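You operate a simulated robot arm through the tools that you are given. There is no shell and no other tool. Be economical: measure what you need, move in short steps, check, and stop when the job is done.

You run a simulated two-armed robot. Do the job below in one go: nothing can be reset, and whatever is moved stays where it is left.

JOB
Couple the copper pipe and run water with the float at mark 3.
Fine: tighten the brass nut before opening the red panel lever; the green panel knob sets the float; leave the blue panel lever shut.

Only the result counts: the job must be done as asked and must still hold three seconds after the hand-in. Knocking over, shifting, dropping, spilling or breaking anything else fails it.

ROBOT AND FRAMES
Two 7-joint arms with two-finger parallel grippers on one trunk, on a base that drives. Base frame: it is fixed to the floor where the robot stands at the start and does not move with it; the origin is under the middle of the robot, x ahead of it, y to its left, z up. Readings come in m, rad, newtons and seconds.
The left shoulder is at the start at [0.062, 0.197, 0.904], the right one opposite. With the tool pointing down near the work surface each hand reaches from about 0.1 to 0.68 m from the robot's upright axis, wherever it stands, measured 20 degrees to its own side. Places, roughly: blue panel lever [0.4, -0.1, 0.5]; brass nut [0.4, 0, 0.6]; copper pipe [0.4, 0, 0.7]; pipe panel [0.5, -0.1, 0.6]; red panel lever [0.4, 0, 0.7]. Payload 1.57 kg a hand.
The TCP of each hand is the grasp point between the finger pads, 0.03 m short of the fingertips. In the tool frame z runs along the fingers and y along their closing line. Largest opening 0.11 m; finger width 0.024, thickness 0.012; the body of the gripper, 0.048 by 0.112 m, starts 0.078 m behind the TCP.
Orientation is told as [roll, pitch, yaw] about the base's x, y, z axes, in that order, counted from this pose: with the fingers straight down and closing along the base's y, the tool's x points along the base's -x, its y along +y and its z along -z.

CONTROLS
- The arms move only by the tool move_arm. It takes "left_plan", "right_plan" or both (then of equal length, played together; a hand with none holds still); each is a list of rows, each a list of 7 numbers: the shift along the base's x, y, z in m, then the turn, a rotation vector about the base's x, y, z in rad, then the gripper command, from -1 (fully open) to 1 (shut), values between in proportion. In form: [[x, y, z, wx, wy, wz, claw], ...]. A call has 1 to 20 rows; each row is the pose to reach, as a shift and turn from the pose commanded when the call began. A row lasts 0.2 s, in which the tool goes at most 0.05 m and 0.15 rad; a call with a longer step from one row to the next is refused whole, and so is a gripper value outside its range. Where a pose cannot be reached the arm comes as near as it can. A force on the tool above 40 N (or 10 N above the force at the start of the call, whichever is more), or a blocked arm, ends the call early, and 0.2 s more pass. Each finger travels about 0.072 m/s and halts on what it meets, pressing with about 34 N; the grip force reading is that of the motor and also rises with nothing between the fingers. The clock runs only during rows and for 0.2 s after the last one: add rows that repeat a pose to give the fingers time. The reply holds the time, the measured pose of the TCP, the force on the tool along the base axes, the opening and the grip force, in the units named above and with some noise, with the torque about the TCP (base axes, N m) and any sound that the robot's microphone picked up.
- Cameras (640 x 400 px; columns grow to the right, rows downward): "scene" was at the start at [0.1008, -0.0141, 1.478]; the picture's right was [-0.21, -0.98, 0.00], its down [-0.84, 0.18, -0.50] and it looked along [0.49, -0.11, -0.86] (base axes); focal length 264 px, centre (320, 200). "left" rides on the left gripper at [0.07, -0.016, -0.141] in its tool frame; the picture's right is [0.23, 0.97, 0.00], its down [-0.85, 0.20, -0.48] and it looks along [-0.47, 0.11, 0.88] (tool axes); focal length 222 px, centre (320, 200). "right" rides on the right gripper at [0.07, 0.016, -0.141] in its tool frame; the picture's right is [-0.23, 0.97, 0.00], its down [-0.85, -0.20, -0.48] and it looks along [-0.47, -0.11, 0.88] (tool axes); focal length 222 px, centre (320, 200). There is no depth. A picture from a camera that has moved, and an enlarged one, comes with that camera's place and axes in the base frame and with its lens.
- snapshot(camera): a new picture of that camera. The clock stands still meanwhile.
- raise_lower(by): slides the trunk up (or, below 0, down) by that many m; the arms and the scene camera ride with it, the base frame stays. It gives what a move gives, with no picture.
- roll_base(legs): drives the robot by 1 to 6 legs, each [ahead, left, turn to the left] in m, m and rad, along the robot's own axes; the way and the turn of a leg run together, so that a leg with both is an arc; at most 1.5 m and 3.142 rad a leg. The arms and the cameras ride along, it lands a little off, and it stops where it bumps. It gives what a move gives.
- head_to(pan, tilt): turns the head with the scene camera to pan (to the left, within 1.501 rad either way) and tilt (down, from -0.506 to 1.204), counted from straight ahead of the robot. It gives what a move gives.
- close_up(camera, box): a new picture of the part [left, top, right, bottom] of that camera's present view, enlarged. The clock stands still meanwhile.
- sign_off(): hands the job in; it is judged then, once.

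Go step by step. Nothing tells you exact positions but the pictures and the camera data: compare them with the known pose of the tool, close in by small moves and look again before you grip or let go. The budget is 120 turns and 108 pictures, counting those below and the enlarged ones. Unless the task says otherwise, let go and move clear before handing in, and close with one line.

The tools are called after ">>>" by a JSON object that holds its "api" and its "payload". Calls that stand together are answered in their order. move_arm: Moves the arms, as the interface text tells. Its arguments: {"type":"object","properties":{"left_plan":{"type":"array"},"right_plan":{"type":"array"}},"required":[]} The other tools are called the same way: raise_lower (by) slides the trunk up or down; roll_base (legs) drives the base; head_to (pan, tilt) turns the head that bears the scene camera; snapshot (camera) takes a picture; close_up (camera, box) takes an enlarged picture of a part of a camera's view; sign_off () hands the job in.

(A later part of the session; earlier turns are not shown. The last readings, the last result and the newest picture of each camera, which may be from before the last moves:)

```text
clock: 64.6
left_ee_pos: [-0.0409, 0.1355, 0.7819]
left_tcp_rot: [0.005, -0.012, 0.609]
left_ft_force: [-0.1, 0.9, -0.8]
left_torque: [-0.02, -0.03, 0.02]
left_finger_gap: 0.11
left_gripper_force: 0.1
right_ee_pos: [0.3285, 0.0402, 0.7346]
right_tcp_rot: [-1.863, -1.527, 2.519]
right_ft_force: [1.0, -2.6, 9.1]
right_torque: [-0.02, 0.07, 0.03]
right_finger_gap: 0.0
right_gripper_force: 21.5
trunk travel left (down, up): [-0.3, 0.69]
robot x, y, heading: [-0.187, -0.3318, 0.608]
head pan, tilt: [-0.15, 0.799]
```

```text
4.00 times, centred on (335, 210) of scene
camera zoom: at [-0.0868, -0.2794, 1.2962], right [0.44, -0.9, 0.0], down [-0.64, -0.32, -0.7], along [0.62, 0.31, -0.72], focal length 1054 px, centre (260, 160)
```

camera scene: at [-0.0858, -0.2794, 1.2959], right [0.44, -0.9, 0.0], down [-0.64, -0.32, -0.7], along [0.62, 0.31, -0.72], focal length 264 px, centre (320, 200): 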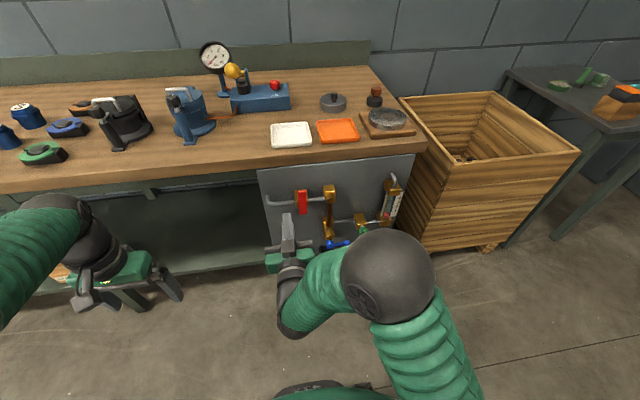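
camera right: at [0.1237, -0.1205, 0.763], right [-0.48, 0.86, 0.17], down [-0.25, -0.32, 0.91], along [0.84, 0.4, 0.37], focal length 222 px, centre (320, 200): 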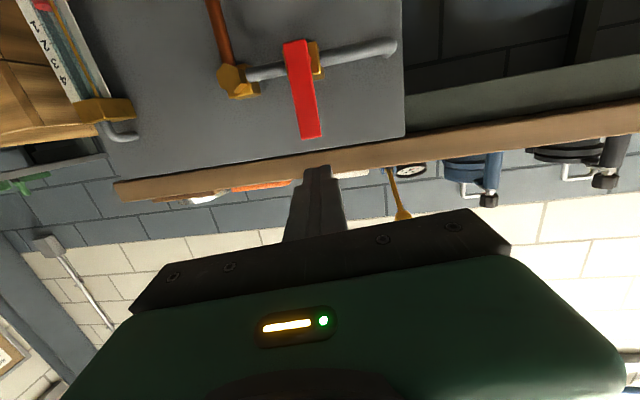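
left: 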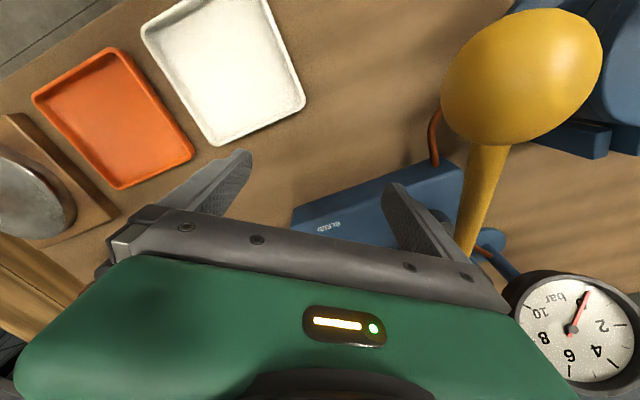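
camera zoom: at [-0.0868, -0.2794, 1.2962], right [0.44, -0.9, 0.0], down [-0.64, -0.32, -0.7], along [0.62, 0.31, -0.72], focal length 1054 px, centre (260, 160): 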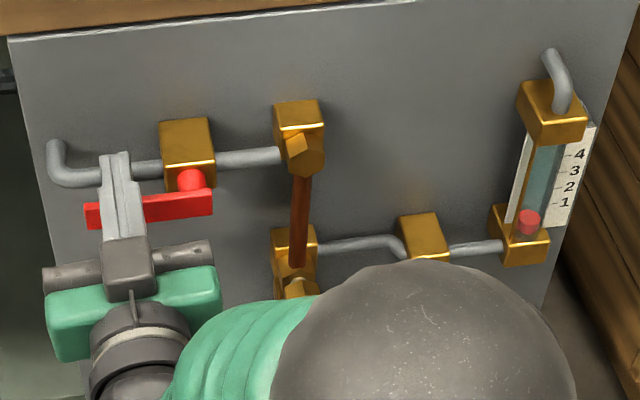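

The red lever is now horizontal, along the pipe, with no leak visible. The float is still down, so the green knob must be opened. I'll retreat, lower the trunk and move in front of the knob.

>>> {"api": "move_arm", "payload": {"right_plan": [[0, 0, 0.006, 0, 0, 0, 1], [-0.037, -0.026, 0.006, 0, 0, 0, 1], [-0.0735, -0.052, 0.006, 0, 0, 0, 1], [-0.06, -0.072, -0.004, 0, 0, 0, 0], [-0.04, -0.1, -0.014, 0, 0, 0, 0], [-0.02, -0.128, -0.024, 0, 0, 0, 0], [0, -0.156, -0.034, 0, 0, 0, 0], [0.02, -0.184, -0.044, 0, 0, 0, 0], [0.04, -0.212, -0.054, 0, 0, 0, 0], [0.06, -0.24, -0.064, 0, 0, 0, 0], [0.065, -0.25, -0.074, 0, 0, 0, 0]]}}

>>> {"api": "raise_lower", "payload": {"by": -0.1}}

>>> {"api": "snapshot", "payload": {"camera": "right"}}

>>> {"api": "close_up", "payload": {"camera": "scene", "box": [255, 150, 415, 260]}}

```text
clock: 67.0
left_ee_pos: [-0.0391, 0.1354, 0.7822]
left_tcp_rot: [0.007, -0.009, 0.61]
left_ft_force: [-0.3, -0.2, -0.1]
left_torque: [0.0, -0.01, 0.01]
left_finger_gap: 0.11
left_gripper_force: 0.1
right_ee_pos: [0.3945, -0.2104, 0.6577]
right_tcp_rot: [-1.767, -1.529, 2.422]
right_ft_force: [0.5, 0.4, 1.5]
right_torque: [-0.02, -0.01, 0.01]
right_finger_gap: 0.055
right_gripper_force: 0.0
trunk travel left (down, up): [-0.3, 0.69]
robot x, y, heading: [-0.1868, -0.3344, 0.607]
head pan, tilt: [-0.15, 0.799]
```

```text
clock: 68.3
left_ee_pos: [-0.0407, 0.1358, 0.6815]
left_tcp_rot: [0.008, -0.007, 0.611]
left_ft_force: [-0.1, -0.4, -0.2]
left_torque: [0.02, -0.02, 0.0]
left_finger_gap: 0.11
left_gripper_force: 0.0
right_ee_pos: [0.3937, -0.2097, 0.5583]
right_tcp_rot: [-1.769, -1.529, 2.425]
right_ft_force: [0.7, 0.4, 0.1]
right_torque: [-0.02, 0.0, 0.04]
right_finger_gap: 0.0548
right_gripper_force: 0.0
trunk travel left (down, up): [-0.2, 0.79]
robot x, y, heading: [-0.1834, -0.3344, 0.605]
head pan, tilt: [-0.15, 0.799]
```

```text
43 pictures are left
camera right: at [0.2757, -0.2857, 0.4865], right [-0.6, 0.78, 0.19], down [-0.29, -0.43, 0.86], along [0.75, 0.46, 0.48], focal length 222 px, centre (320, 200)
```

right: 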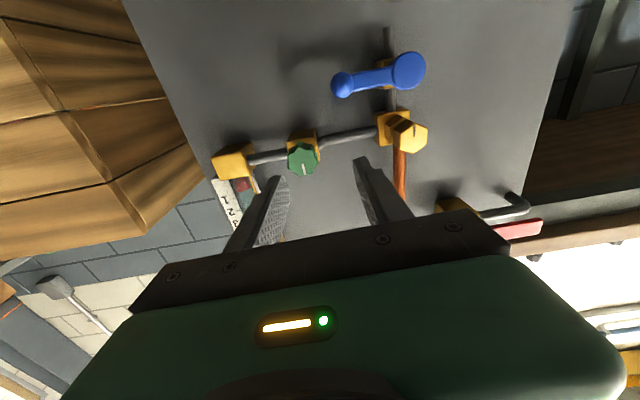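

```text
3.64 times, centred on (335, 205) of scene
camera zoom: at [-0.0853, -0.2792, 1.1959], right [0.44, -0.9, 0.0], down [-0.64, -0.32, -0.7], along [0.62, 0.31, -0.72], focal length 958 px, centre (266, 182)
```

zoom: 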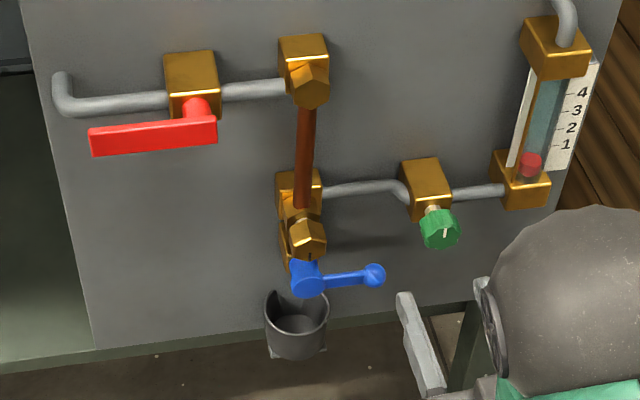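

>>> {"api": "close_up", "payload": {"camera": "right", "box": [210, 100, 390, 220]}}

```text
3.33 times, centred on (300, 160) of right
camera zoom: at [0.2757, -0.2857, 0.4865], right [-0.6, 0.78, 0.19], down [-0.29, -0.43, 0.86], along [0.75, 0.46, 0.48], focal length 740 px, centre (387, 333)
```

zoom: 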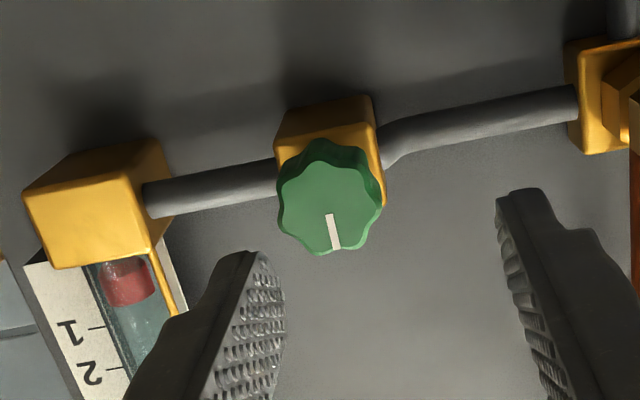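

The knob is at about (l -0.415, z 0.56), 35 mm across, with its pointer up. I'll line up with it and correct the yaw.

>>> {"api": "move_arm", "payload": {"right_plan": [[0.0092, -0.0131, 0, 0, 0, -0.02, 0.09], [0.025, -0.0015, 0, 0, 0, -0.045, 0.09], [0.0418, 0.01, 0.0, 0, 0, -0.045, 0.09], [0.0418, 0.01, 0.0, 0, 0, -0.045, 0.09]]}}

>>> {"api": "close_up", "payload": {"camera": "right", "box": [210, 100, 390, 220]}}

>>> {"api": "close_up", "payload": {"camera": "scene", "box": [315, 150, 435, 250]}}

```text
clock: 69.3
left_ee_pos: [-0.0407, 0.1351, 0.6811]
left_tcp_rot: [0.007, -0.008, 0.612]
left_ft_force: [0.2, 0.0, -0.4]
left_torque: [0.0, 0.03, -0.03]
left_finger_gap: 0.1098
left_gripper_force: 0.0
right_ee_pos: [0.4387, -0.2003, 0.5581]
right_tcp_rot: [-1.764, -1.529, 2.374]
right_ft_force: [0.3, -0.9, 0.6]
right_torque: [0.0, -0.02, -0.01]
right_finger_gap: 0.05
right_gripper_force: 0.1
trunk travel left (down, up): [-0.2, 0.79]
robot x, y, heading: [-0.1859, -0.3345, 0.609]
head pan, tilt: [-0.15, 0.799]
```

```text
3.33 times, centred on (300, 160) of right
camera zoom: at [0.3159, -0.2696, 0.4868], right [-0.56, 0.8, 0.19], down [-0.3, -0.41, 0.86], along [0.77, 0.43, 0.48], focal length 740 px, centre (387, 333)
```

zoom: 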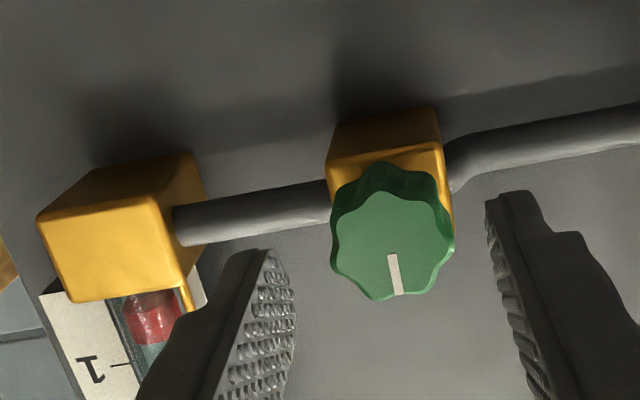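

```text
4.00 times, centred on (375, 200) of scene
camera zoom: at [-0.0851, -0.2791, 1.1958], right [0.44, -0.9, 0.0], down [-0.64, -0.32, -0.7], along [0.62, 0.31, -0.72], focal length 1054 px, centre (100, 200)
```

zoom: 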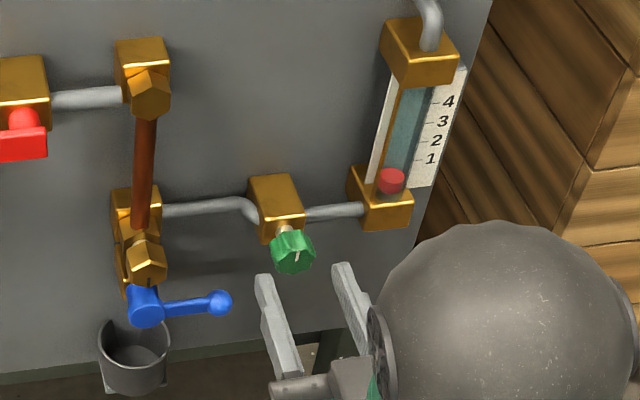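

Centred. I'll advance 5 cm and grip the knob.

>>> {"api": "move_arm", "payload": {"right_plan": [[0.0204, 0.0145, 0, 0, 0, 0, 0.09], [0.0408, 0.0289, 0, 0, 0, 0, 0.09], [0.0408, 0.0289, 0, 0, 0, 0, 0.5], [0.0408, 0.0289, 0, 0, 0, 0, 0.8], [0.0408, 0.0289, 0, 0, 0, 0, 0.8]]}}

>>> {"api": "close_up", "payload": {"camera": "right", "box": [210, 100, 390, 220]}}

>>> {"api": "close_up", "payload": {"camera": "scene", "box": [315, 150, 435, 250]}}

```text
clock: 70.5
left_ee_pos: [-0.0407, 0.1353, 0.682]
left_tcp_rot: [0.008, -0.007, 0.611]
left_ft_force: [-0.1, 0.5, 0.6]
left_torque: [0.0, 0.0, -0.01]
left_finger_gap: 0.1101
left_gripper_force: 0.0
right_ee_pos: [0.4765, -0.172, 0.5561]
right_tcp_rot: [-1.756, -1.53, 2.366]
right_ft_force: [-1.9, 1.8, -1.1]
right_torque: [0.63, 0.55, 0.25]
right_finger_gap: 0.0363
right_gripper_force: 43.6
trunk travel left (down, up): [-0.2, 0.79]
robot x, y, heading: [-0.1875, -0.3339, 0.612]
head pan, tilt: [-0.15, 0.799]
```

```text
3.33 times, centred on (300, 160) of right
camera zoom: at [0.3544, -0.2413, 0.484], right [-0.56, 0.8, 0.19], down [-0.3, -0.41, 0.86], along [0.77, 0.43, 0.48], focal length 740 px, centre (387, 333)
```

zoom: 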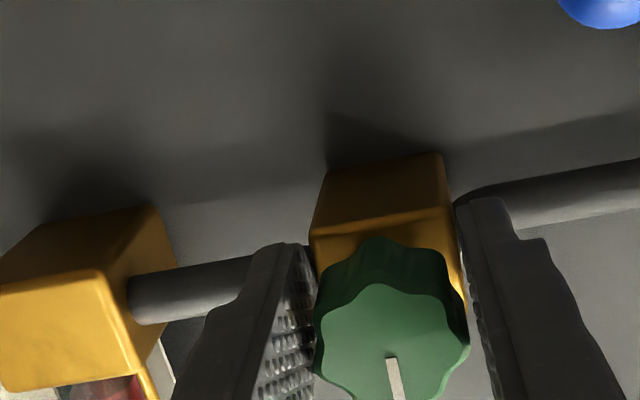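

```text
4.00 times, centred on (375, 200) of scene
camera zoom: at [-0.0848, -0.279, 1.1958], right [0.44, -0.9, 0.0], down [-0.64, -0.32, -0.7], along [0.62, 0.31, -0.72], focal length 1054 px, centre (100, 200)
```

zoom: 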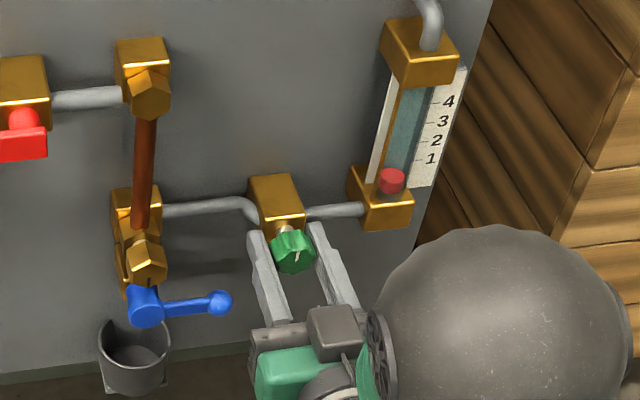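

Gripped, and the gauge stays visible. I'll turn counter-clockwise by 0.45 rad in small rows and watch the float.

>>> {"api": "move_arm", "payload": {"right_plan": [[0, 0, 0, -0.0822, -0.0569, 0, 0.9], [0, 0, 0, -0.1644, -0.1138, 0, 0.9], [0, 0, 0, -0.2466, -0.1707, 0, 0.9], [0, 0, 0, -0.3288, -0.2276, 0, 0.9], [0, 0, 0, -0.37, -0.256, 0, 0.9], [0, 0, 0, -0.37, -0.256, 0, 0.9], [0, 0, 0, -0.37, -0.256, 0, 0.9]]}}

>>> {"api": "close_up", "payload": {"camera": "scene", "box": [315, 150, 435, 250]}}

```text
clock: 72.1
left_ee_pos: [-0.0369, 0.1341, 0.6813]
left_tcp_rot: [0.01, -0.006, 0.612]
left_ft_force: [0.0, 0.3, 0.1]
left_torque: [0.01, -0.01, 0.0]
left_finger_gap: 0.1102
left_gripper_force: 0.2
right_ee_pos: [0.4785, -0.1737, 0.5511]
right_tcp_rot: [-1.552, -1.082, 2.163]
right_ft_force: [-1.4, -15.4, -33.3]
right_torque: [1.19, 1.41, -0.15]
right_finger_gap: 0.0445
right_gripper_force: 45.4
trunk travel left (down, up): [-0.2, 0.79]
robot x, y, heading: [-0.1865, -0.3336, 0.612]
head pan, tilt: [-0.15, 0.799]
```

```text
4.00 times, centred on (375, 200) of scene
camera zoom: at [-0.0781, -0.2806, 1.195], right [0.44, -0.9, 0.0], down [-0.65, -0.32, -0.69], along [0.62, 0.31, -0.72], focal length 1054 px, centre (100, 200)
```

zoom: 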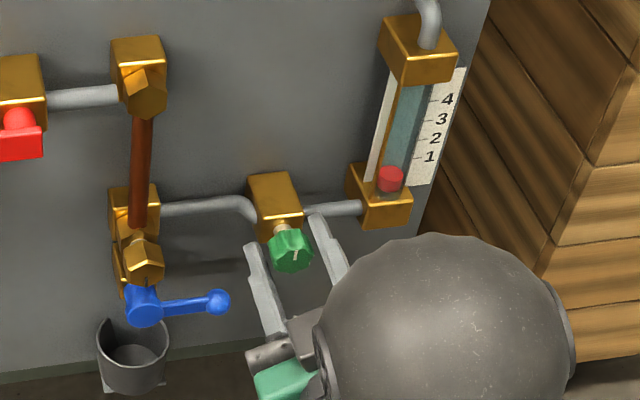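

The knob is against its stop counter-clockwise: the mark has not moved and the torque rose. I'll go back and turn clockwise instead.

>>> {"api": "move_arm", "payload": {"right_plan": [[0, 0, 0.002, 0.0822, 0.0569, 0, 0.9], [0, 0, 0.003, 0.1644, 0.1138, 0, 0.9], [0, 0, 0.004, 0.2466, 0.1707, 0, 0.9], [0, 0, 0.005, 0.3288, 0.2276, 0, 0.9], [0, 0, 0.005, 0.411, 0.2845, 0, 0.9], [0, 0, 0.005, 0.4932, 0.3414, 0, 0.9], [0, 0, 0.005, 0.4932, 0.3414, 0, 0.9], [0, 0, 0.005, 0.4932, 0.3414, 0, 0.9]]}}

>>> {"api": "close_up", "payload": {"camera": "scene", "box": [315, 150, 435, 250]}}

>>> {"api": "close_up", "payload": {"camera": "right", "box": [210, 100, 390, 220]}}

```text
clock: 73.9
left_ee_pos: [-0.0391, 0.1356, 0.6819]
left_tcp_rot: [0.007, -0.005, 0.611]
left_ft_force: [-1.3, 0.0, 0.2]
left_torque: [-0.01, -0.02, 0.02]
left_finger_gap: 0.1098
left_gripper_force: 0.1
right_ee_pos: [0.477, -0.1712, 0.5605]
right_tcp_rot: [1.59, -1.461, -0.98]
right_ft_force: [-15.8, -5.6, -22.3]
right_torque: [-0.75, 0.4, 0.19]
right_finger_gap: 0.0388
right_gripper_force: 44.6
trunk travel left (down, up): [-0.2, 0.79]
robot x, y, heading: [-0.1856, -0.3347, 0.614]
head pan, tilt: [-0.15, 0.799]
```

```text
4.00 times, centred on (375, 200) of scene
camera zoom: at [-0.0826, -0.2781, 1.1954], right [0.44, -0.9, 0.0], down [-0.64, -0.32, -0.69], along [0.62, 0.31, -0.72], focal length 1054 px, centre (100, 200)
```

zoom: 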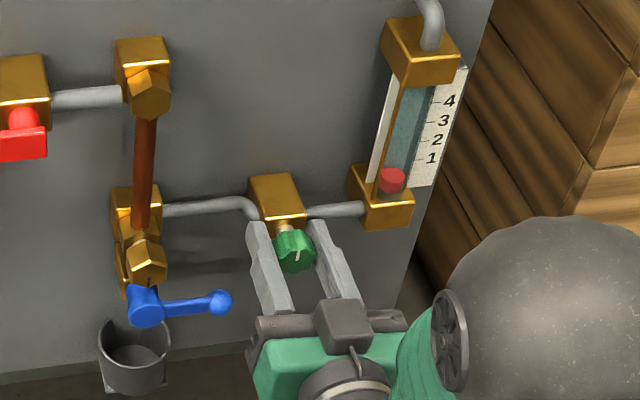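

```text
3.33 times, centred on (300, 160) of right
camera zoom: at [0.3487, -0.2323, 0.4931], right [-0.54, 0.77, 0.33], down [-0.23, -0.52, 0.83], along [0.81, 0.37, 0.45], focal length 740 px, centre (387, 333)
```

zoom: 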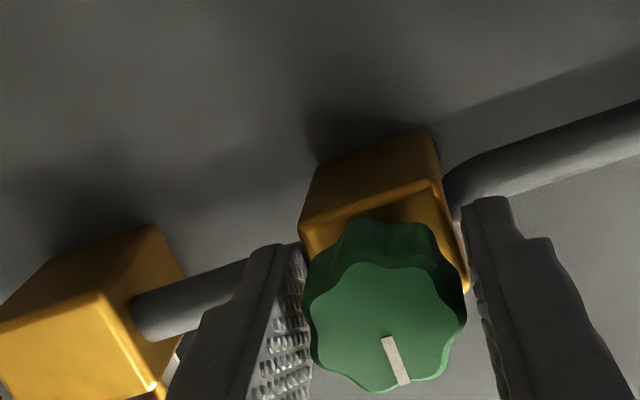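

>>> {"api": "move_arm", "payload": {"right_plan": [[0, 0, -0.002, 0.0822, 0.0569, 0, 0.9], [-0.0005, 0, -0.002, 0.1644, 0.1138, 0, 0.9], [-0.0008, -0.0006, -0.002, 0.2466, 0.1707, 0, 0.9], [-0.0008, -0.0006, -0.002, 0.3288, 0.2276, 0, 0.9], [-0.0008, -0.0006, -0.002, 0.3288, 0.2276, 0, 0.9], [-0.0008, -0.0006, -0.002, 0.3288, 0.2276, 0, 0.9]]}}

>>> {"api": "close_up", "payload": {"camera": "scene", "box": [315, 150, 435, 250]}}

>>> {"api": "close_up", "payload": {"camera": "right", "box": [210, 100, 390, 220]}}

```text
clock: 75.5
left_ee_pos: [-0.0411, 0.1352, 0.6818]
left_tcp_rot: [0.006, -0.01, 0.609]
left_ft_force: [-0.5, 0.6, -0.4]
left_torque: [0.01, 0.01, -0.02]
left_finger_gap: 0.1102
left_gripper_force: 0.0
right_ee_pos: [0.4785, -0.1735, 0.5679]
right_tcp_rot: [1.627, -1.066, -1.021]
right_ft_force: [-9.3, -6.6, 5.1]
right_torque: [-0.3, -0.38, 0.36]
right_finger_gap: 0.0455
right_gripper_force: 44.6
trunk travel left (down, up): [-0.2, 0.79]
robot x, y, heading: [-0.1815, -0.3346, 0.611]
head pan, tilt: [-0.15, 0.799]
stopped in row 6 (right hand): the force on the tool passed its limit at 41 N (the readings are from after the stop); the commanded pose is now the measured one
```

```text
4.00 times, centred on (375, 200) of scene
camera zoom: at [-0.087, -0.2802, 1.1957], right [0.44, -0.9, 0.0], down [-0.64, -0.32, -0.7], along [0.62, 0.31, -0.72], focal length 1054 px, centre (100, 200)
```

zoom: 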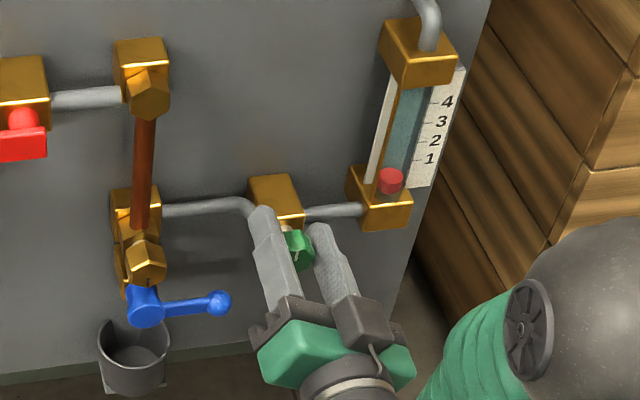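

```text
3.33 times, centred on (300, 160) of right
camera zoom: at [0.3374, -0.2131, 0.5104], right [-0.43, 0.6, 0.67], down [-0.08, -0.77, 0.64], along [0.9, 0.22, 0.38], focal length 740 px, centre (387, 333)
```

zoom: 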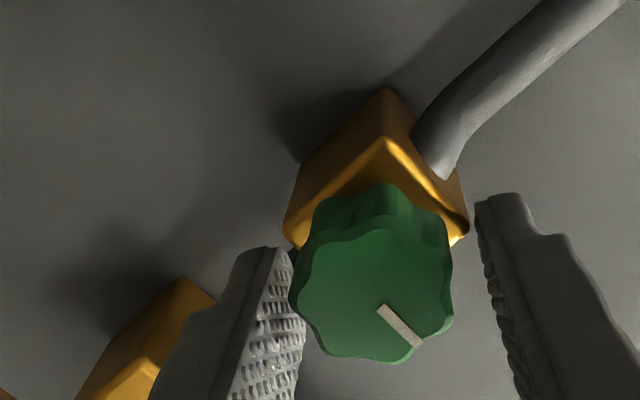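

The finger gap of 45 mm shows the tips were jamming on the valve block behind the knob, so neither turn was a valid test. I'll open, back off 16 mm, unroll and regrip only the knob.

>>> {"api": "move_arm", "payload": {"right_plan": [[0, 0, 0, 0, 0, 0, 0.0], [-0.0065, -0.0046, 0, 0, 0, 0, 0.0], [-0.013, -0.0092, 0, 0, 0, 0, 0.0], [-0.0135, -0.0086, -0.003, -0.1151, -0.0797, 0, 0.0], [-0.0139, -0.0082, -0.006, -0.2302, -0.1593, 0, 0.0], [-0.0142, -0.0076, -0.008, -0.3452, -0.239, 0, 0.0], [-0.0142, -0.0076, -0.008, -0.415, -0.287, 0, 0.0], [-0.0142, -0.0076, -0.008, -0.415, -0.287, 0, 0.0]]}}

>>> {"api": "close_up", "payload": {"camera": "right", "box": [210, 100, 390, 220]}}

>>> {"api": "close_up", "payload": {"camera": "scene", "box": [335, 180, 415, 240]}}

```text
clock: 77.3
left_ee_pos: [-0.0402, 0.135, 0.6822]
left_tcp_rot: [0.006, -0.01, 0.611]
left_ft_force: [0.1, 0.0, -0.8]
left_torque: [0.02, 0.01, 0.02]
left_finger_gap: 0.1103
left_gripper_force: 0.0
right_ee_pos: [0.4653, -0.1806, 0.5581]
right_tcp_rot: [3.106, -1.55, -2.491]
right_ft_force: [0.2, 0.9, -0.5]
right_torque: [0.02, 0.03, -0.01]
right_finger_gap: 0.055
right_gripper_force: 0.0
trunk travel left (down, up): [-0.2, 0.79]
robot x, y, heading: [-0.1847, -0.332, 0.61]
head pan, tilt: [-0.15, 0.799]
```

```text
3.33 times, centred on (300, 160) of right
camera zoom: at [0.3431, -0.2465, 0.4848], right [-0.56, 0.79, 0.23], down [-0.29, -0.45, 0.84], along [0.77, 0.41, 0.49], focal length 740 px, centre (387, 333)
```

zoom: 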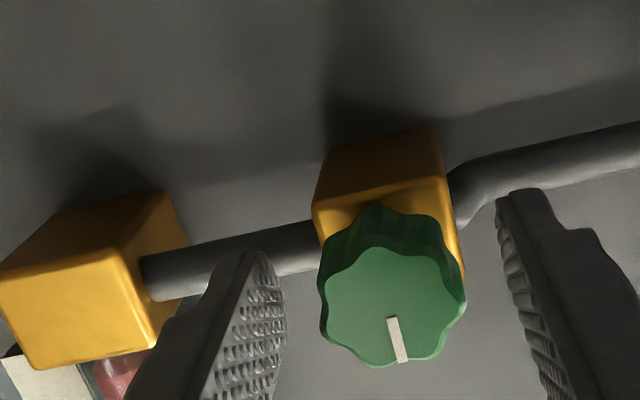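

```text
6.67 times, centred on (375, 210) of scene
camera zoom: at [-0.0846, -0.2792, 1.1958], right [0.44, -0.9, 0.0], down [-0.64, -0.32, -0.7], along [0.62, 0.31, -0.72], focal length 1757 px, centre (-47, 133)
```

zoom: 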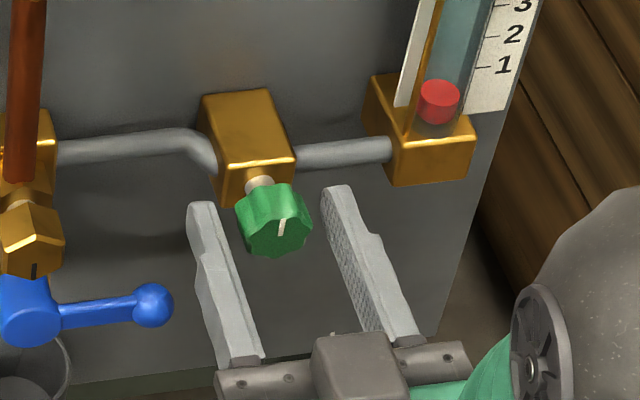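

The tips now overlap only the knob. I'll grip and try 0.3 rad counter-clockwise, then look.

>>> {"api": "move_arm", "payload": {"right_plan": [[0, 0, 0, 0, 0, 0, 0.5], [0, 0, 0, 0, 0, 0, 0.8], [0, 0, 0, 0, 0, 0, 0.8], [0, 0, 0, -0.0822, -0.0569, 0, 0.8], [0, 0, 0, -0.1644, -0.1138, 0, 0.8], [0, 0, 0, -0.2466, -0.1707, 0, 0.8], [0, 0, 0, -0.2466, -0.1707, 0, 0.8]]}}

>>> {"api": "close_up", "payload": {"camera": "scene", "box": [335, 160, 435, 240]}}

```text
clock: 78.9
left_ee_pos: [-0.0386, 0.1354, 0.6819]
left_tcp_rot: [0.007, -0.005, 0.611]
left_ft_force: [-1.1, 0.1, 0.2]
left_torque: [0.02, 0.01, 0.0]
left_finger_gap: 0.1099
left_gripper_force: 0.1
right_ee_pos: [0.467, -0.1798, 0.5585]
right_tcp_rot: [-1.642, -1.272, 2.258]
right_ft_force: [16.6, 11.0, 0.4]
right_torque: [0.11, -0.14, 0.67]
right_finger_gap: 0.0337
right_gripper_force: 41.5
trunk travel left (down, up): [-0.2, 0.79]
robot x, y, heading: [-0.1863, -0.3316, 0.612]
head pan, tilt: [-0.15, 0.799]
```

```text
5.00 times, centred on (385, 200) of scene
camera zoom: at [-0.0829, -0.2779, 1.1957], right [0.44, -0.9, 0.0], down [-0.64, -0.32, -0.69], along [0.62, 0.31, -0.72], focal length 1318 px, centre (-5, 200)
```

zoom: 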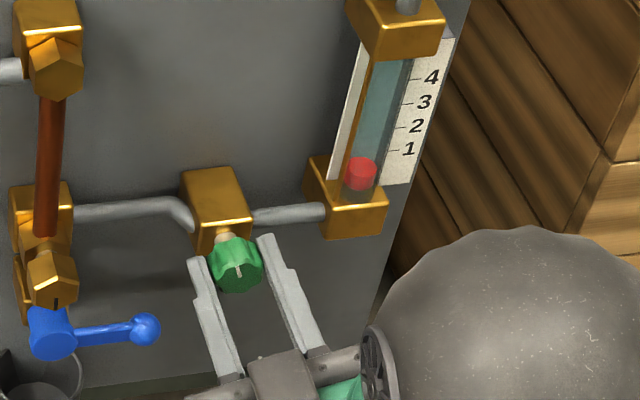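

The knob now follows the gripper. I'll continue counter-clockwise 0.45 rad and watch the float.

>>> {"api": "move_arm", "payload": {"right_plan": [[0.0008, 0.0006, 0, -0.0822, -0.0569, 0, 0.8], [0.0008, 0.0006, 0, -0.1644, -0.1138, 0, 0.8], [0.0008, 0.0006, 0, -0.2466, -0.1707, 0, 0.8], [0.0008, 0.0006, 0, -0.3288, -0.2276, 0, 0.8], [0.0008, 0.0006, 0, -0.37, -0.256, 0, 0.8], [0.0008, 0.0006, 0, -0.37, -0.256, 0, 0.8]]}}

>>> {"api": "close_up", "payload": {"camera": "scene", "box": [335, 160, 435, 240]}}

```text
clock: 80.3
left_ee_pos: [-0.0403, 0.1352, 0.6815]
left_tcp_rot: [0.008, -0.008, 0.611]
left_ft_force: [-0.2, 0.3, -0.9]
left_torque: [0.02, 0.03, -0.02]
left_finger_gap: 0.11
left_gripper_force: 0.0
right_ee_pos: [0.4663, -0.1801, 0.5583]
right_tcp_rot: [-1.59, -0.823, 2.209]
right_ft_force: [3.6, 1.9, 5.3]
right_torque: [0.23, -0.3, 0.63]
right_finger_gap: 0.0339
right_gripper_force: 41.3
trunk travel left (down, up): [-0.2, 0.79]
robot x, y, heading: [-0.1855, -0.3328, 0.612]
head pan, tilt: [-0.15, 0.799]
```

```text
5.00 times, centred on (385, 200) of scene
camera zoom: at [-0.0851, -0.2792, 1.1959], right [0.44, -0.9, 0.0], down [-0.64, -0.32, -0.7], along [0.62, 0.31, -0.72], focal length 1318 px, centre (-5, 200)
```

zoom: 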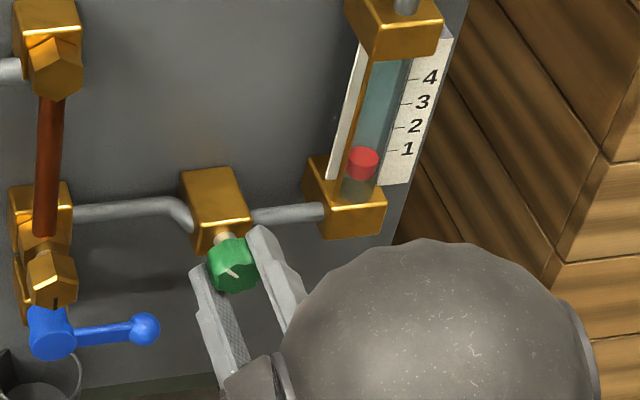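

The float is rising, so counter-clockwise opens it. I'll continue 0.5 rad, keeping an eye on reach.

>>> {"api": "move_arm", "payload": {"right_plan": [[0, 0, 0, -0.0822, -0.0569, 0, 0.8], [0, 0, 0, -0.1644, -0.1138, 0, 0.8], [0, 0, 0, -0.2466, -0.1707, 0, 0.8], [0, 0, 0, -0.3288, -0.2276, 0, 0.8], [0, 0, 0, -0.411, -0.2845, 0, 0.8], [0, 0, 0, -0.411, -0.2845, 0, 0.8], [0, 0, 0, -0.411, -0.2845, 0, 0.8]]}}

>>> {"api": "close_up", "payload": {"camera": "scene", "box": [335, 160, 435, 240]}}

```text
clock: 81.9
left_ee_pos: [-0.0381, 0.136, 0.6816]
left_tcp_rot: [0.006, -0.009, 0.612]
left_ft_force: [-0.6, -0.5, 0.4]
left_torque: [0.0, 0.04, 0.0]
left_finger_gap: 0.1098
left_gripper_force: 0.2
right_ee_pos: [0.4671, -0.1809, 0.5596]
right_tcp_rot: [-1.574, -0.324, 2.2]
right_ft_force: [23.4, 9.1, 14.3]
right_torque: [0.13, -0.13, 0.14]
right_finger_gap: 0.0339
right_gripper_force: 41.4
trunk travel left (down, up): [-0.2, 0.79]
robot x, y, heading: [-0.1877, -0.3317, 0.611]
head pan, tilt: [-0.15, 0.799]
```

```text
5.00 times, centred on (385, 200) of scene
camera zoom: at [-0.0843, -0.279, 1.196], right [0.44, -0.9, 0.0], down [-0.64, -0.32, -0.7], along [0.62, 0.31, -0.72], focal length 1318 px, centre (-5, 200)
```

zoom: 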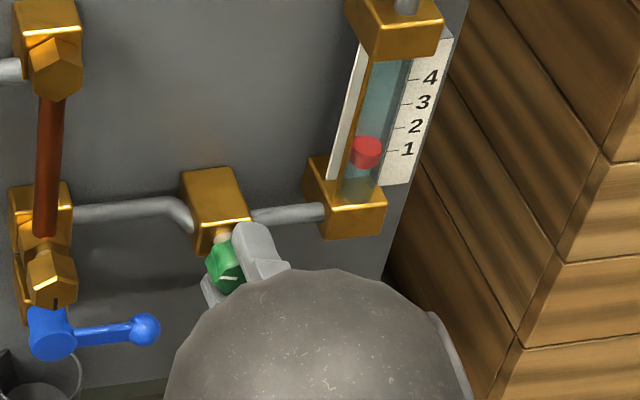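

About 1.2 rad per mark, so more turns are needed. I'll release, back off, unwind to roll +0.9 and regrip.

>>> {"api": "move_arm", "payload": {"right_plan": [[0, 0, 0, 0, 0, 0, 0.0], [-0.0184, -0.013, 0, 0, 0, 0, 0.0], [-0.0367, -0.026, 0, 0, 0, 0, 0.0], [-0.0367, -0.026, 0, 0.1184, 0.082, 0, 0.0], [-0.0367, -0.026, 0, 0.2368, 0.164, 0, 0.0], [-0.0367, -0.026, 0, 0.3552, 0.246, 0, 0.0], [-0.0367, -0.026, 0, 0.4736, 0.328, 0, 0.0], [-0.0367, -0.026, 0, 0.592, 0.41, 0, 0.0], [-0.0367, -0.026, 0, 0.7104, 0.492, 0, 0.0], [-0.0367, -0.026, 0, 0.8288, 0.574, 0, 0.0], [-0.0367, -0.026, 0, 0.9472, 0.656, 0, 0.0], [-0.0367, -0.026, 0, 1.0656, 0.738, 0, 0.0], [-0.0367, -0.026, 0, 1.184, 0.82, 0, 0.0], [-0.0367, -0.026, 0, 1.3024, 0.902, 0, 0.0], [-0.0367, -0.026, 0, 1.4208, 0.984, 0, 0.0], [-0.0367, -0.026, 0, 1.5392, 1.066, 0, 0.0], [-0.0367, -0.026, 0, 1.6576, 1.148, 0, 0.0], [-0.0367, -0.026, 0, 1.767, 1.224, 0, 0.0], [-0.0367, -0.026, 0, 1.767, 1.224, 0, 0.0]]}}

>>> {"api": "close_up", "payload": {"camera": "right", "box": [210, 60, 450, 220]}}

>>> {"api": "close_up", "payload": {"camera": "scene", "box": [335, 160, 435, 240]}}

```text
clock: 85.9
left_ee_pos: [-0.0401, 0.135, 0.6819]
left_tcp_rot: [0.008, -0.01, 0.61]
left_ft_force: [-0.1, 0.2, 0.4]
left_torque: [0.02, 0.03, 0.0]
left_finger_gap: 0.1099
left_gripper_force: 0.1
right_ee_pos: [0.4292, -0.2073, 0.5578]
right_tcp_rot: [1.594, -0.667, -0.993]
right_ft_force: [0.3, -0.2, 0.3]
right_torque: [0.01, 0.04, 0.01]
right_finger_gap: 0.055
right_gripper_force: 0.0
trunk travel left (down, up): [-0.2, 0.79]
robot x, y, heading: [-0.1843, -0.3369, 0.611]
head pan, tilt: [-0.15, 0.799]
```

```text
2.50 times, centred on (330, 140) of right
camera zoom: at [0.2775, -0.2313, 0.5248], right [-0.25, 0.34, 0.91], down [0.04, -0.93, 0.36], along [0.97, 0.13, 0.22], focal length 555 px, centre (295, 350)
```

zoom: 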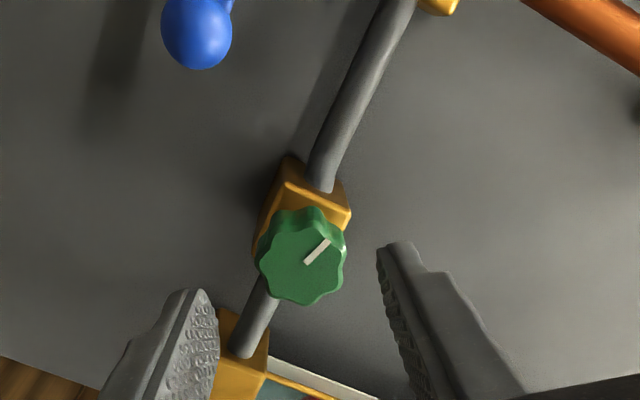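

```text
5.00 times, centred on (385, 200) of scene
camera zoom: at [-0.0845, -0.2795, 1.1958], right [0.44, -0.9, 0.0], down [-0.64, -0.32, -0.7], along [0.62, 0.31, -0.72], focal length 1318 px, centre (-5, 200)
```

zoom: 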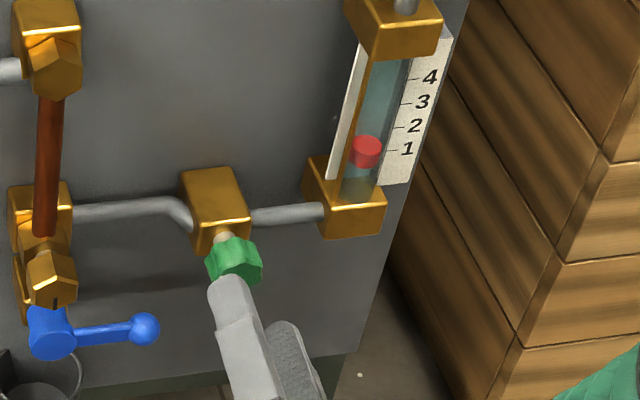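

>>> {"api": "move_arm", "payload": {"right_plan": [[0.017, 0.014, 0, 0, 0, 0, 0.0], [0.035, 0.0284, 0, 0, 0, 0, 0.0], [0.035, 0.0284, 0, 0, 0, 0, 0.5], [0.035, 0.0284, 0, 0, 0, 0, 0.8], [0.035, 0.0284, 0, 0, 0, 0, 0.8], [0.035, 0.0284, 0, -0.1151, -0.0797, 0, 0.8], [0.035, 0.0284, 0, -0.2302, -0.1593, 0, 0.8], [0.035, 0.0284, 0, -0.3452, -0.239, 0, 0.8], [0.035, 0.0284, 0, -0.4603, -0.3186, 0, 0.8], [0.035, 0.0284, 0, -0.5754, -0.3983, 0, 0.8], [0.035, 0.0284, 0, -0.6905, -0.478, 0, 0.8], [0.035, 0.0284, 0, -0.7398, -0.5121, 0, 0.8], [0.035, 0.0284, 0, -0.7398, -0.5121, 0, 0.8]]}}

>>> {"api": "close_up", "payload": {"camera": "scene", "box": [335, 160, 435, 240]}}

```text
clock: 88.7
left_ee_pos: [-0.0375, 0.134, 0.6823]
left_tcp_rot: [0.008, -0.006, 0.61]
left_ft_force: [-0.5, -0.8, 0.6]
left_torque: [-0.03, 0.01, 0.01]
left_finger_gap: 0.1098
left_gripper_force: 0.0
right_ee_pos: [0.4653, -0.1796, 0.5562]
right_tcp_rot: [3.011, -1.55, -2.404]
right_ft_force: [11.2, -7.9, -11.4]
right_torque: [-0.2, 0.35, 0.44]
right_finger_gap: 0.0338
right_gripper_force: 41.7
trunk travel left (down, up): [-0.2, 0.79]
robot x, y, heading: [-0.1863, -0.3367, 0.612]
head pan, tilt: [-0.15, 0.799]
```

```text
5.00 times, centred on (385, 200) of scene
camera zoom: at [-0.0807, -0.2804, 1.1955], right [0.44, -0.9, 0.0], down [-0.65, -0.32, -0.69], along [0.62, 0.31, -0.72], focal length 1318 px, centre (-5, 200)
```

zoom: 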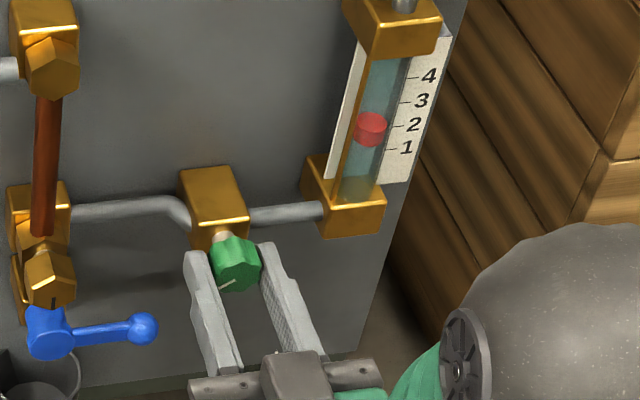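

The float reads about 1.9 from above after 0.9 rad more. I'll turn another 0.75 rad and then take a level reading with the wrist camera to avoid parallax.

>>> {"api": "move_arm", "payload": {"right_plan": [[0, 0, -0.001, -0.1151, -0.0797, 0, 0.8], [0, 0, -0.001, -0.2302, -0.1593, 0, 0.8], [0, 0, -0.001, -0.3452, -0.239, 0, 0.8], [0, 0, -0.001, -0.4603, -0.3186, 0, 0.8], [0, 0, -0.001, -0.5754, -0.3983, 0, 0.8], [0, 0, -0.001, -0.6165, -0.4268, 0, 0.8], [0, 0, -0.001, -0.6165, -0.4268, 0, 0.8], [0, 0, -0.001, -0.6165, -0.4268, 0, 0.8]]}}

>>> {"api": "close_up", "payload": {"camera": "scene", "box": [335, 160, 435, 240]}}

```text
clock: 90.5
left_ee_pos: [-0.0383, 0.1342, 0.6825]
left_tcp_rot: [0.011, -0.009, 0.612]
left_ft_force: [-0.3, -0.1, 0.3]
left_torque: [0.02, 0.0, -0.01]
left_finger_gap: 0.1101
left_gripper_force: 0.0
right_ee_pos: [0.4671, -0.1804, 0.5577]
right_tcp_rot: [-1.592, -0.823, 2.205]
right_ft_force: [27.8, -19.6, 5.0]
right_torque: [0.03, 0.1, 0.34]
right_finger_gap: 0.0336
right_gripper_force: 41.6
trunk travel left (down, up): [-0.2, 0.79]
robot x, y, heading: [-0.1848, -0.3382, 0.608]
head pan, tilt: [-0.15, 0.799]
```

```text
5.00 times, centred on (385, 200) of scene
camera zoom: at [-0.0809, -0.2835, 1.1958], right [0.44, -0.9, 0.0], down [-0.65, -0.32, -0.69], along [0.62, 0.31, -0.72], focal length 1318 px, centre (-5, 200)
```

zoom: 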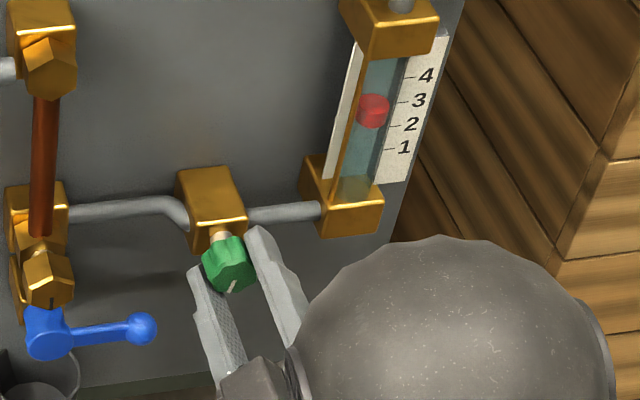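

From above it reads about 2.7, and parallax hides the true value. I'll release the knob and bring the wrist camera level with mark 3 to read it properly.

>>> {"api": "move_arm", "payload": {"right_plan": [[0, 0, 0, 0, 0, 0, 0.0], [-0.0326, -0.0231, 0, 0, 0, 0, 0.0], [-0.0653, -0.0462, 0, 0, 0, 0, 0.0], [-0.0537, -0.0625, 0.026, 0.1028, 0.0711, 0, 0.0], [-0.0422, -0.0788, 0.052, 0.2055, 0.1423, 0, 0.0], [-0.0306, -0.0951, 0.078, 0.3083, 0.2134, 0, 0.0], [-0.0191, -0.1114, 0.104, 0.411, 0.2845, 0, 0.0], [-0.0075, -0.1277, 0.13, 0.5138, 0.3556, 0, 0.0], [0.0041, -0.144, 0.155, 0.6165, 0.4268, 0, 0.0], [0.0041, -0.144, 0.155, 0.6165, 0.4268, 0, 0.0]]}}

>>> {"api": "snapshot", "payload": {"camera": "right"}}

```text
clock: 92.7
left_ee_pos: [-0.0391, 0.1356, 0.6821]
left_tcp_rot: [0.007, -0.008, 0.612]
left_ft_force: [0.6, -0.5, 0.0]
left_torque: [0.01, -0.02, -0.03]
left_finger_gap: 0.1099
left_gripper_force: 0.0
right_ee_pos: [0.4685, -0.3223, 0.7093]
right_tcp_rot: [2.981, -1.547, -2.369]
right_ft_force: [0.2, 0.1, 1.2]
right_torque: [0.0, 0.0, 0.0]
right_finger_gap: 0.0548
right_gripper_force: 0.1
trunk travel left (down, up): [-0.2, 0.79]
robot x, y, heading: [-0.187, -0.3294, 0.612]
head pan, tilt: [-0.15, 0.799]
```

```text
22 pictures are left
camera right: at [0.3457, -0.3888, 0.6363], right [-0.56, 0.79, 0.23], down [-0.29, -0.45, 0.84], along [0.77, 0.41, 0.49], focal length 222 px, centre (320, 200)
```

right: 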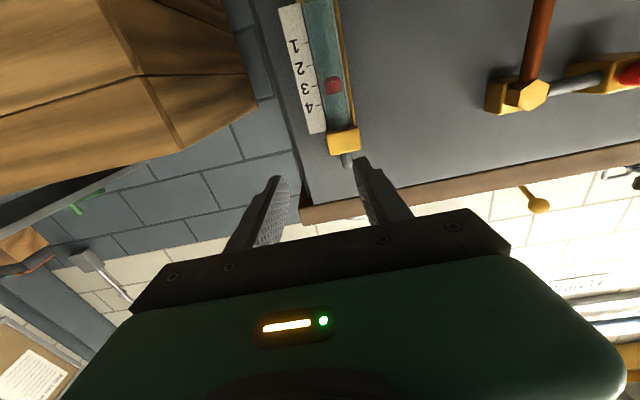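

>>> {"api": "close_up", "payload": {"camera": "right", "box": [270, 20, 390, 140]}}

>>> {"api": "close_up", "payload": {"camera": "scene", "box": [305, 170, 425, 260]}}

```text
3.33 times, centred on (330, 80) of right
camera zoom: at [0.3457, -0.3888, 0.6363], right [-0.56, 0.79, 0.23], down [-0.29, -0.45, 0.84], along [0.77, 0.41, 0.49], focal length 740 px, centre (287, 600)
```

zoom: 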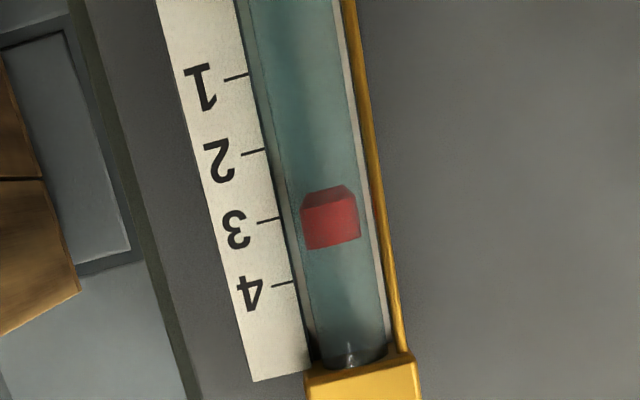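

```text
4.44 times, centred on (365, 215) of scene
camera zoom: at [-0.0847, -0.2798, 1.1958], right [0.44, -0.9, 0.0], down [-0.64, -0.32, -0.7], along [0.62, 0.31, -0.72], focal length 1171 px, centre (120, 133)
```

zoom: 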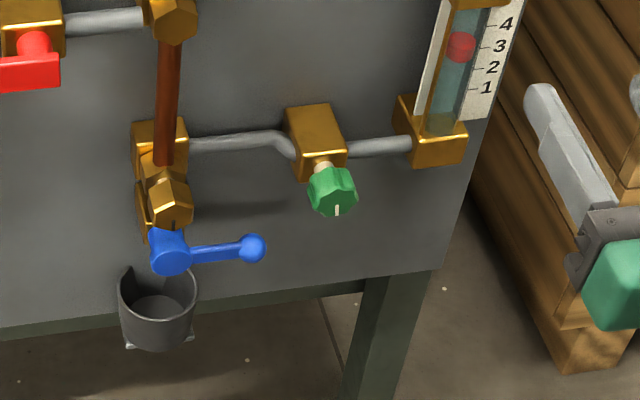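

Level reading: the float centre is about 3.25, higher than a moment ago, so it lags the knob. I'll raise the camera 2 cm, let time pass and read again.

>>> {"api": "move_arm", "payload": {"right_plan": [[0, 0, 0.02, 0, 0, 0, 0.0], [0, 0, 0.02, 0, 0, 0, 0.0], [0, 0, 0.02, 0, 0, 0, 0.0], [0, 0, 0.02, 0, 0, 0, 0.0], [0, 0, 0.02, 0, 0, 0, 0.0], [0, 0, 0.02, 0, 0, 0, 0.0], [0, 0, 0.02, 0, 0, 0, 0.0], [0, 0, 0.02, 0, 0, 0, 0.0], [0, 0, 0.02, 0, 0, 0, 0.0], [0, 0, 0.02, 0, 0, 0, 0.0]]}}

>>> {"api": "close_up", "payload": {"camera": "right", "box": [280, 20, 370, 120]}}

>>> {"api": "close_up", "payload": {"camera": "scene", "box": [385, 160, 435, 210]}}

```text
clock: 94.9
left_ee_pos: [-0.0389, 0.1359, 0.6824]
left_tcp_rot: [0.005, -0.008, 0.611]
left_ft_force: [0.9, 0.7, -0.9]
left_torque: [0.01, -0.02, 0.01]
left_finger_gap: 0.1101
left_gripper_force: 0.0
right_ee_pos: [0.4677, -0.3214, 0.7308]
right_tcp_rot: [3.031, -1.55, -2.419]
right_ft_force: [-0.3, -0.4, -0.3]
right_torque: [0.02, 0.0, 0.01]
right_finger_gap: 0.0548
right_gripper_force: 0.0
trunk travel left (down, up): [-0.2, 0.79]
robot x, y, heading: [-0.1841, -0.3365, 0.61]
head pan, tilt: [-0.15, 0.799]
```

```text
4.00 times, centred on (325, 70) of right
camera zoom: at [0.3452, -0.3884, 0.6576], right [-0.56, 0.79, 0.23], down [-0.29, -0.45, 0.84], along [0.77, 0.41, 0.48], focal length 888 px, centre (300, 720)
```

zoom: 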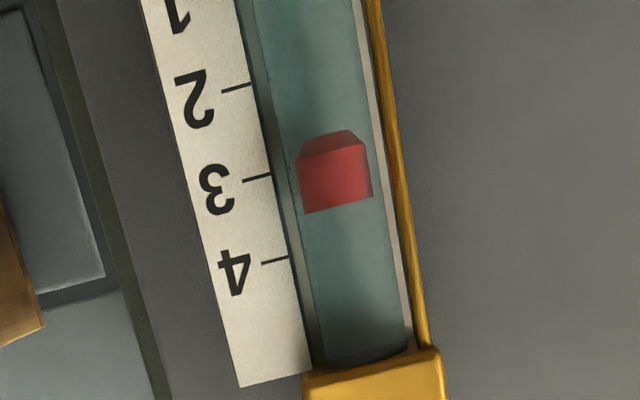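

```text
8.00 times, centred on (410, 185) of scene
camera zoom: at [-0.0848, -0.2798, 1.1958], right [0.44, -0.9, 0.0], down [-0.64, -0.32, -0.7], along [0.62, 0.31, -0.72], focal length 2108 px, centre (-400, 320)
```

zoom: 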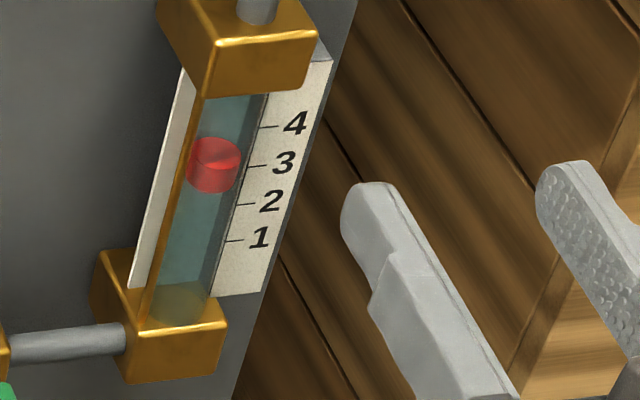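

Settled at about 3.2 at the float centre. I'll regrip the knob at the same roll I released it at, so it won't jog, and close it by about 0.15 rad.

>>> {"api": "move_arm", "payload": {"right_plan": [[-0.0066, 0.0191, -0.0288, -0.1028, -0.0711, 0, 0.0], [-0.0131, 0.0381, -0.0575, -0.2055, -0.1423, 0, 0.0], [-0.0197, 0.0572, -0.0863, -0.3083, -0.2134, 0, 0.0], [-0.0262, 0.0763, -0.115, -0.411, -0.2845, 0, 0.0], [-0.0328, 0.0953, -0.1438, -0.5138, -0.3556, 0, 0.0], [-0.0393, 0.1144, -0.1725, -0.6165, -0.4268, 0, 0.0], [-0.0393, 0.1144, -0.1725, -0.6165, -0.4268, 0, 0.0]]}}

>>> {"api": "close_up", "payload": {"camera": "right", "box": [210, 60, 450, 220]}}

```text
clock: 96.5
left_ee_pos: [-0.0386, 0.1352, 0.6818]
left_tcp_rot: [0.008, -0.008, 0.61]
left_ft_force: [0.5, -1.1, 0.1]
left_torque: [0.03, -0.01, 0.01]
left_finger_gap: 0.1101
left_gripper_force: 0.0
right_ee_pos: [0.4321, -0.2082, 0.5591]
right_tcp_rot: [-1.589, -0.822, 2.209]
right_ft_force: [-0.9, -0.2, -0.3]
right_torque: [0.01, 0.0, 0.0]
right_finger_gap: 0.0549
right_gripper_force: 0.0
trunk travel left (down, up): [-0.2, 0.79]
robot x, y, heading: [-0.188, -0.3301, 0.613]
head pan, tilt: [-0.15, 0.799]
```

```text
2.50 times, centred on (330, 140) of right
camera zoom: at [0.3402, -0.3194, 0.4949], right [-0.5, 0.71, -0.5], down [-0.65, 0.07, 0.76], along [0.57, 0.7, 0.43], focal length 555 px, centre (295, 350)
```

zoom: 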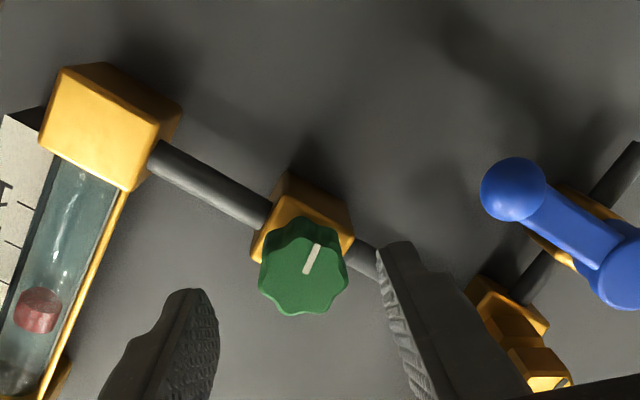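

>>> {"api": "move_arm", "payload": {"right_plan": [[0.017, 0.0145, -0.001, 0, 0, 0, 0.0], [0.0349, 0.0277, -0.001, 0, 0, 0, 0.0], [0.0349, 0.0277, -0.001, 0, 0, 0, 0.4], [0.0349, 0.0277, -0.001, 0, 0, 0, 0.7], [0.0349, 0.0277, -0.001, 0, 0, 0, 0.7], [0.0349, 0.0277, -0.001, 0.0617, 0.0427, 0, 0.7], [0.0349, 0.0277, -0.001, 0.1234, 0.0853, 0, 0.7], [0.0349, 0.0277, -0.001, 0.1234, 0.0853, 0, 0.7], [0.0349, 0.0277, -0.001, 0.1234, 0.0853, 0, 0.7], [0.0349, 0.0277, -0.001, 0.1234, 0.0853, 0, 0.7], [0.0349, 0.0277, -0.001, 0.1234, 0.0853, 0, 0.7]]}}

>>> {"api": "close_up", "payload": {"camera": "scene", "box": [385, 160, 435, 210]}}

```text
clock: 98.9
left_ee_pos: [-0.038, 0.1344, 0.6829]
left_tcp_rot: [0.009, -0.008, 0.612]
left_ft_force: [0.0, 0.1, 0.1]
left_torque: [-0.01, -0.02, 0.02]
left_finger_gap: 0.1101
left_gripper_force: 0.0
right_ee_pos: [0.4658, -0.1796, 0.5585]
right_tcp_rot: [-1.601, -0.973, 2.217]
right_ft_force: [18.0, -4.5, 11.6]
right_torque: [-0.1, 0.23, 0.1]
right_finger_gap: 0.0335
right_gripper_force: 41.9
trunk travel left (down, up): [-0.2, 0.79]
robot x, y, heading: [-0.1873, -0.3344, 0.612]
head pan, tilt: [-0.15, 0.799]
```

```text
8.00 times, centred on (410, 185) of scene
camera zoom: at [-0.0841, -0.2809, 1.1959], right [0.44, -0.9, 0.0], down [-0.64, -0.32, -0.7], along [0.62, 0.31, -0.72], focal length 2108 px, centre (-400, 320)
```

zoom: 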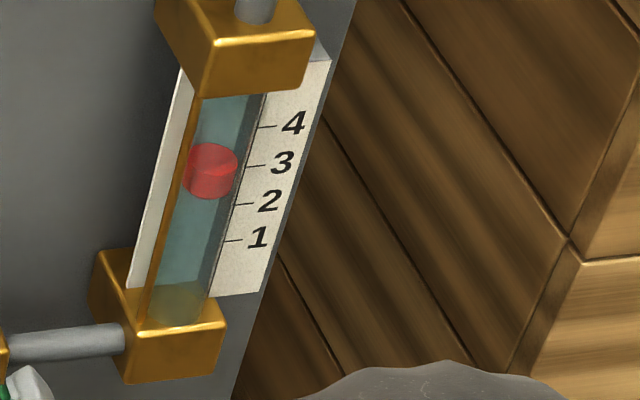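

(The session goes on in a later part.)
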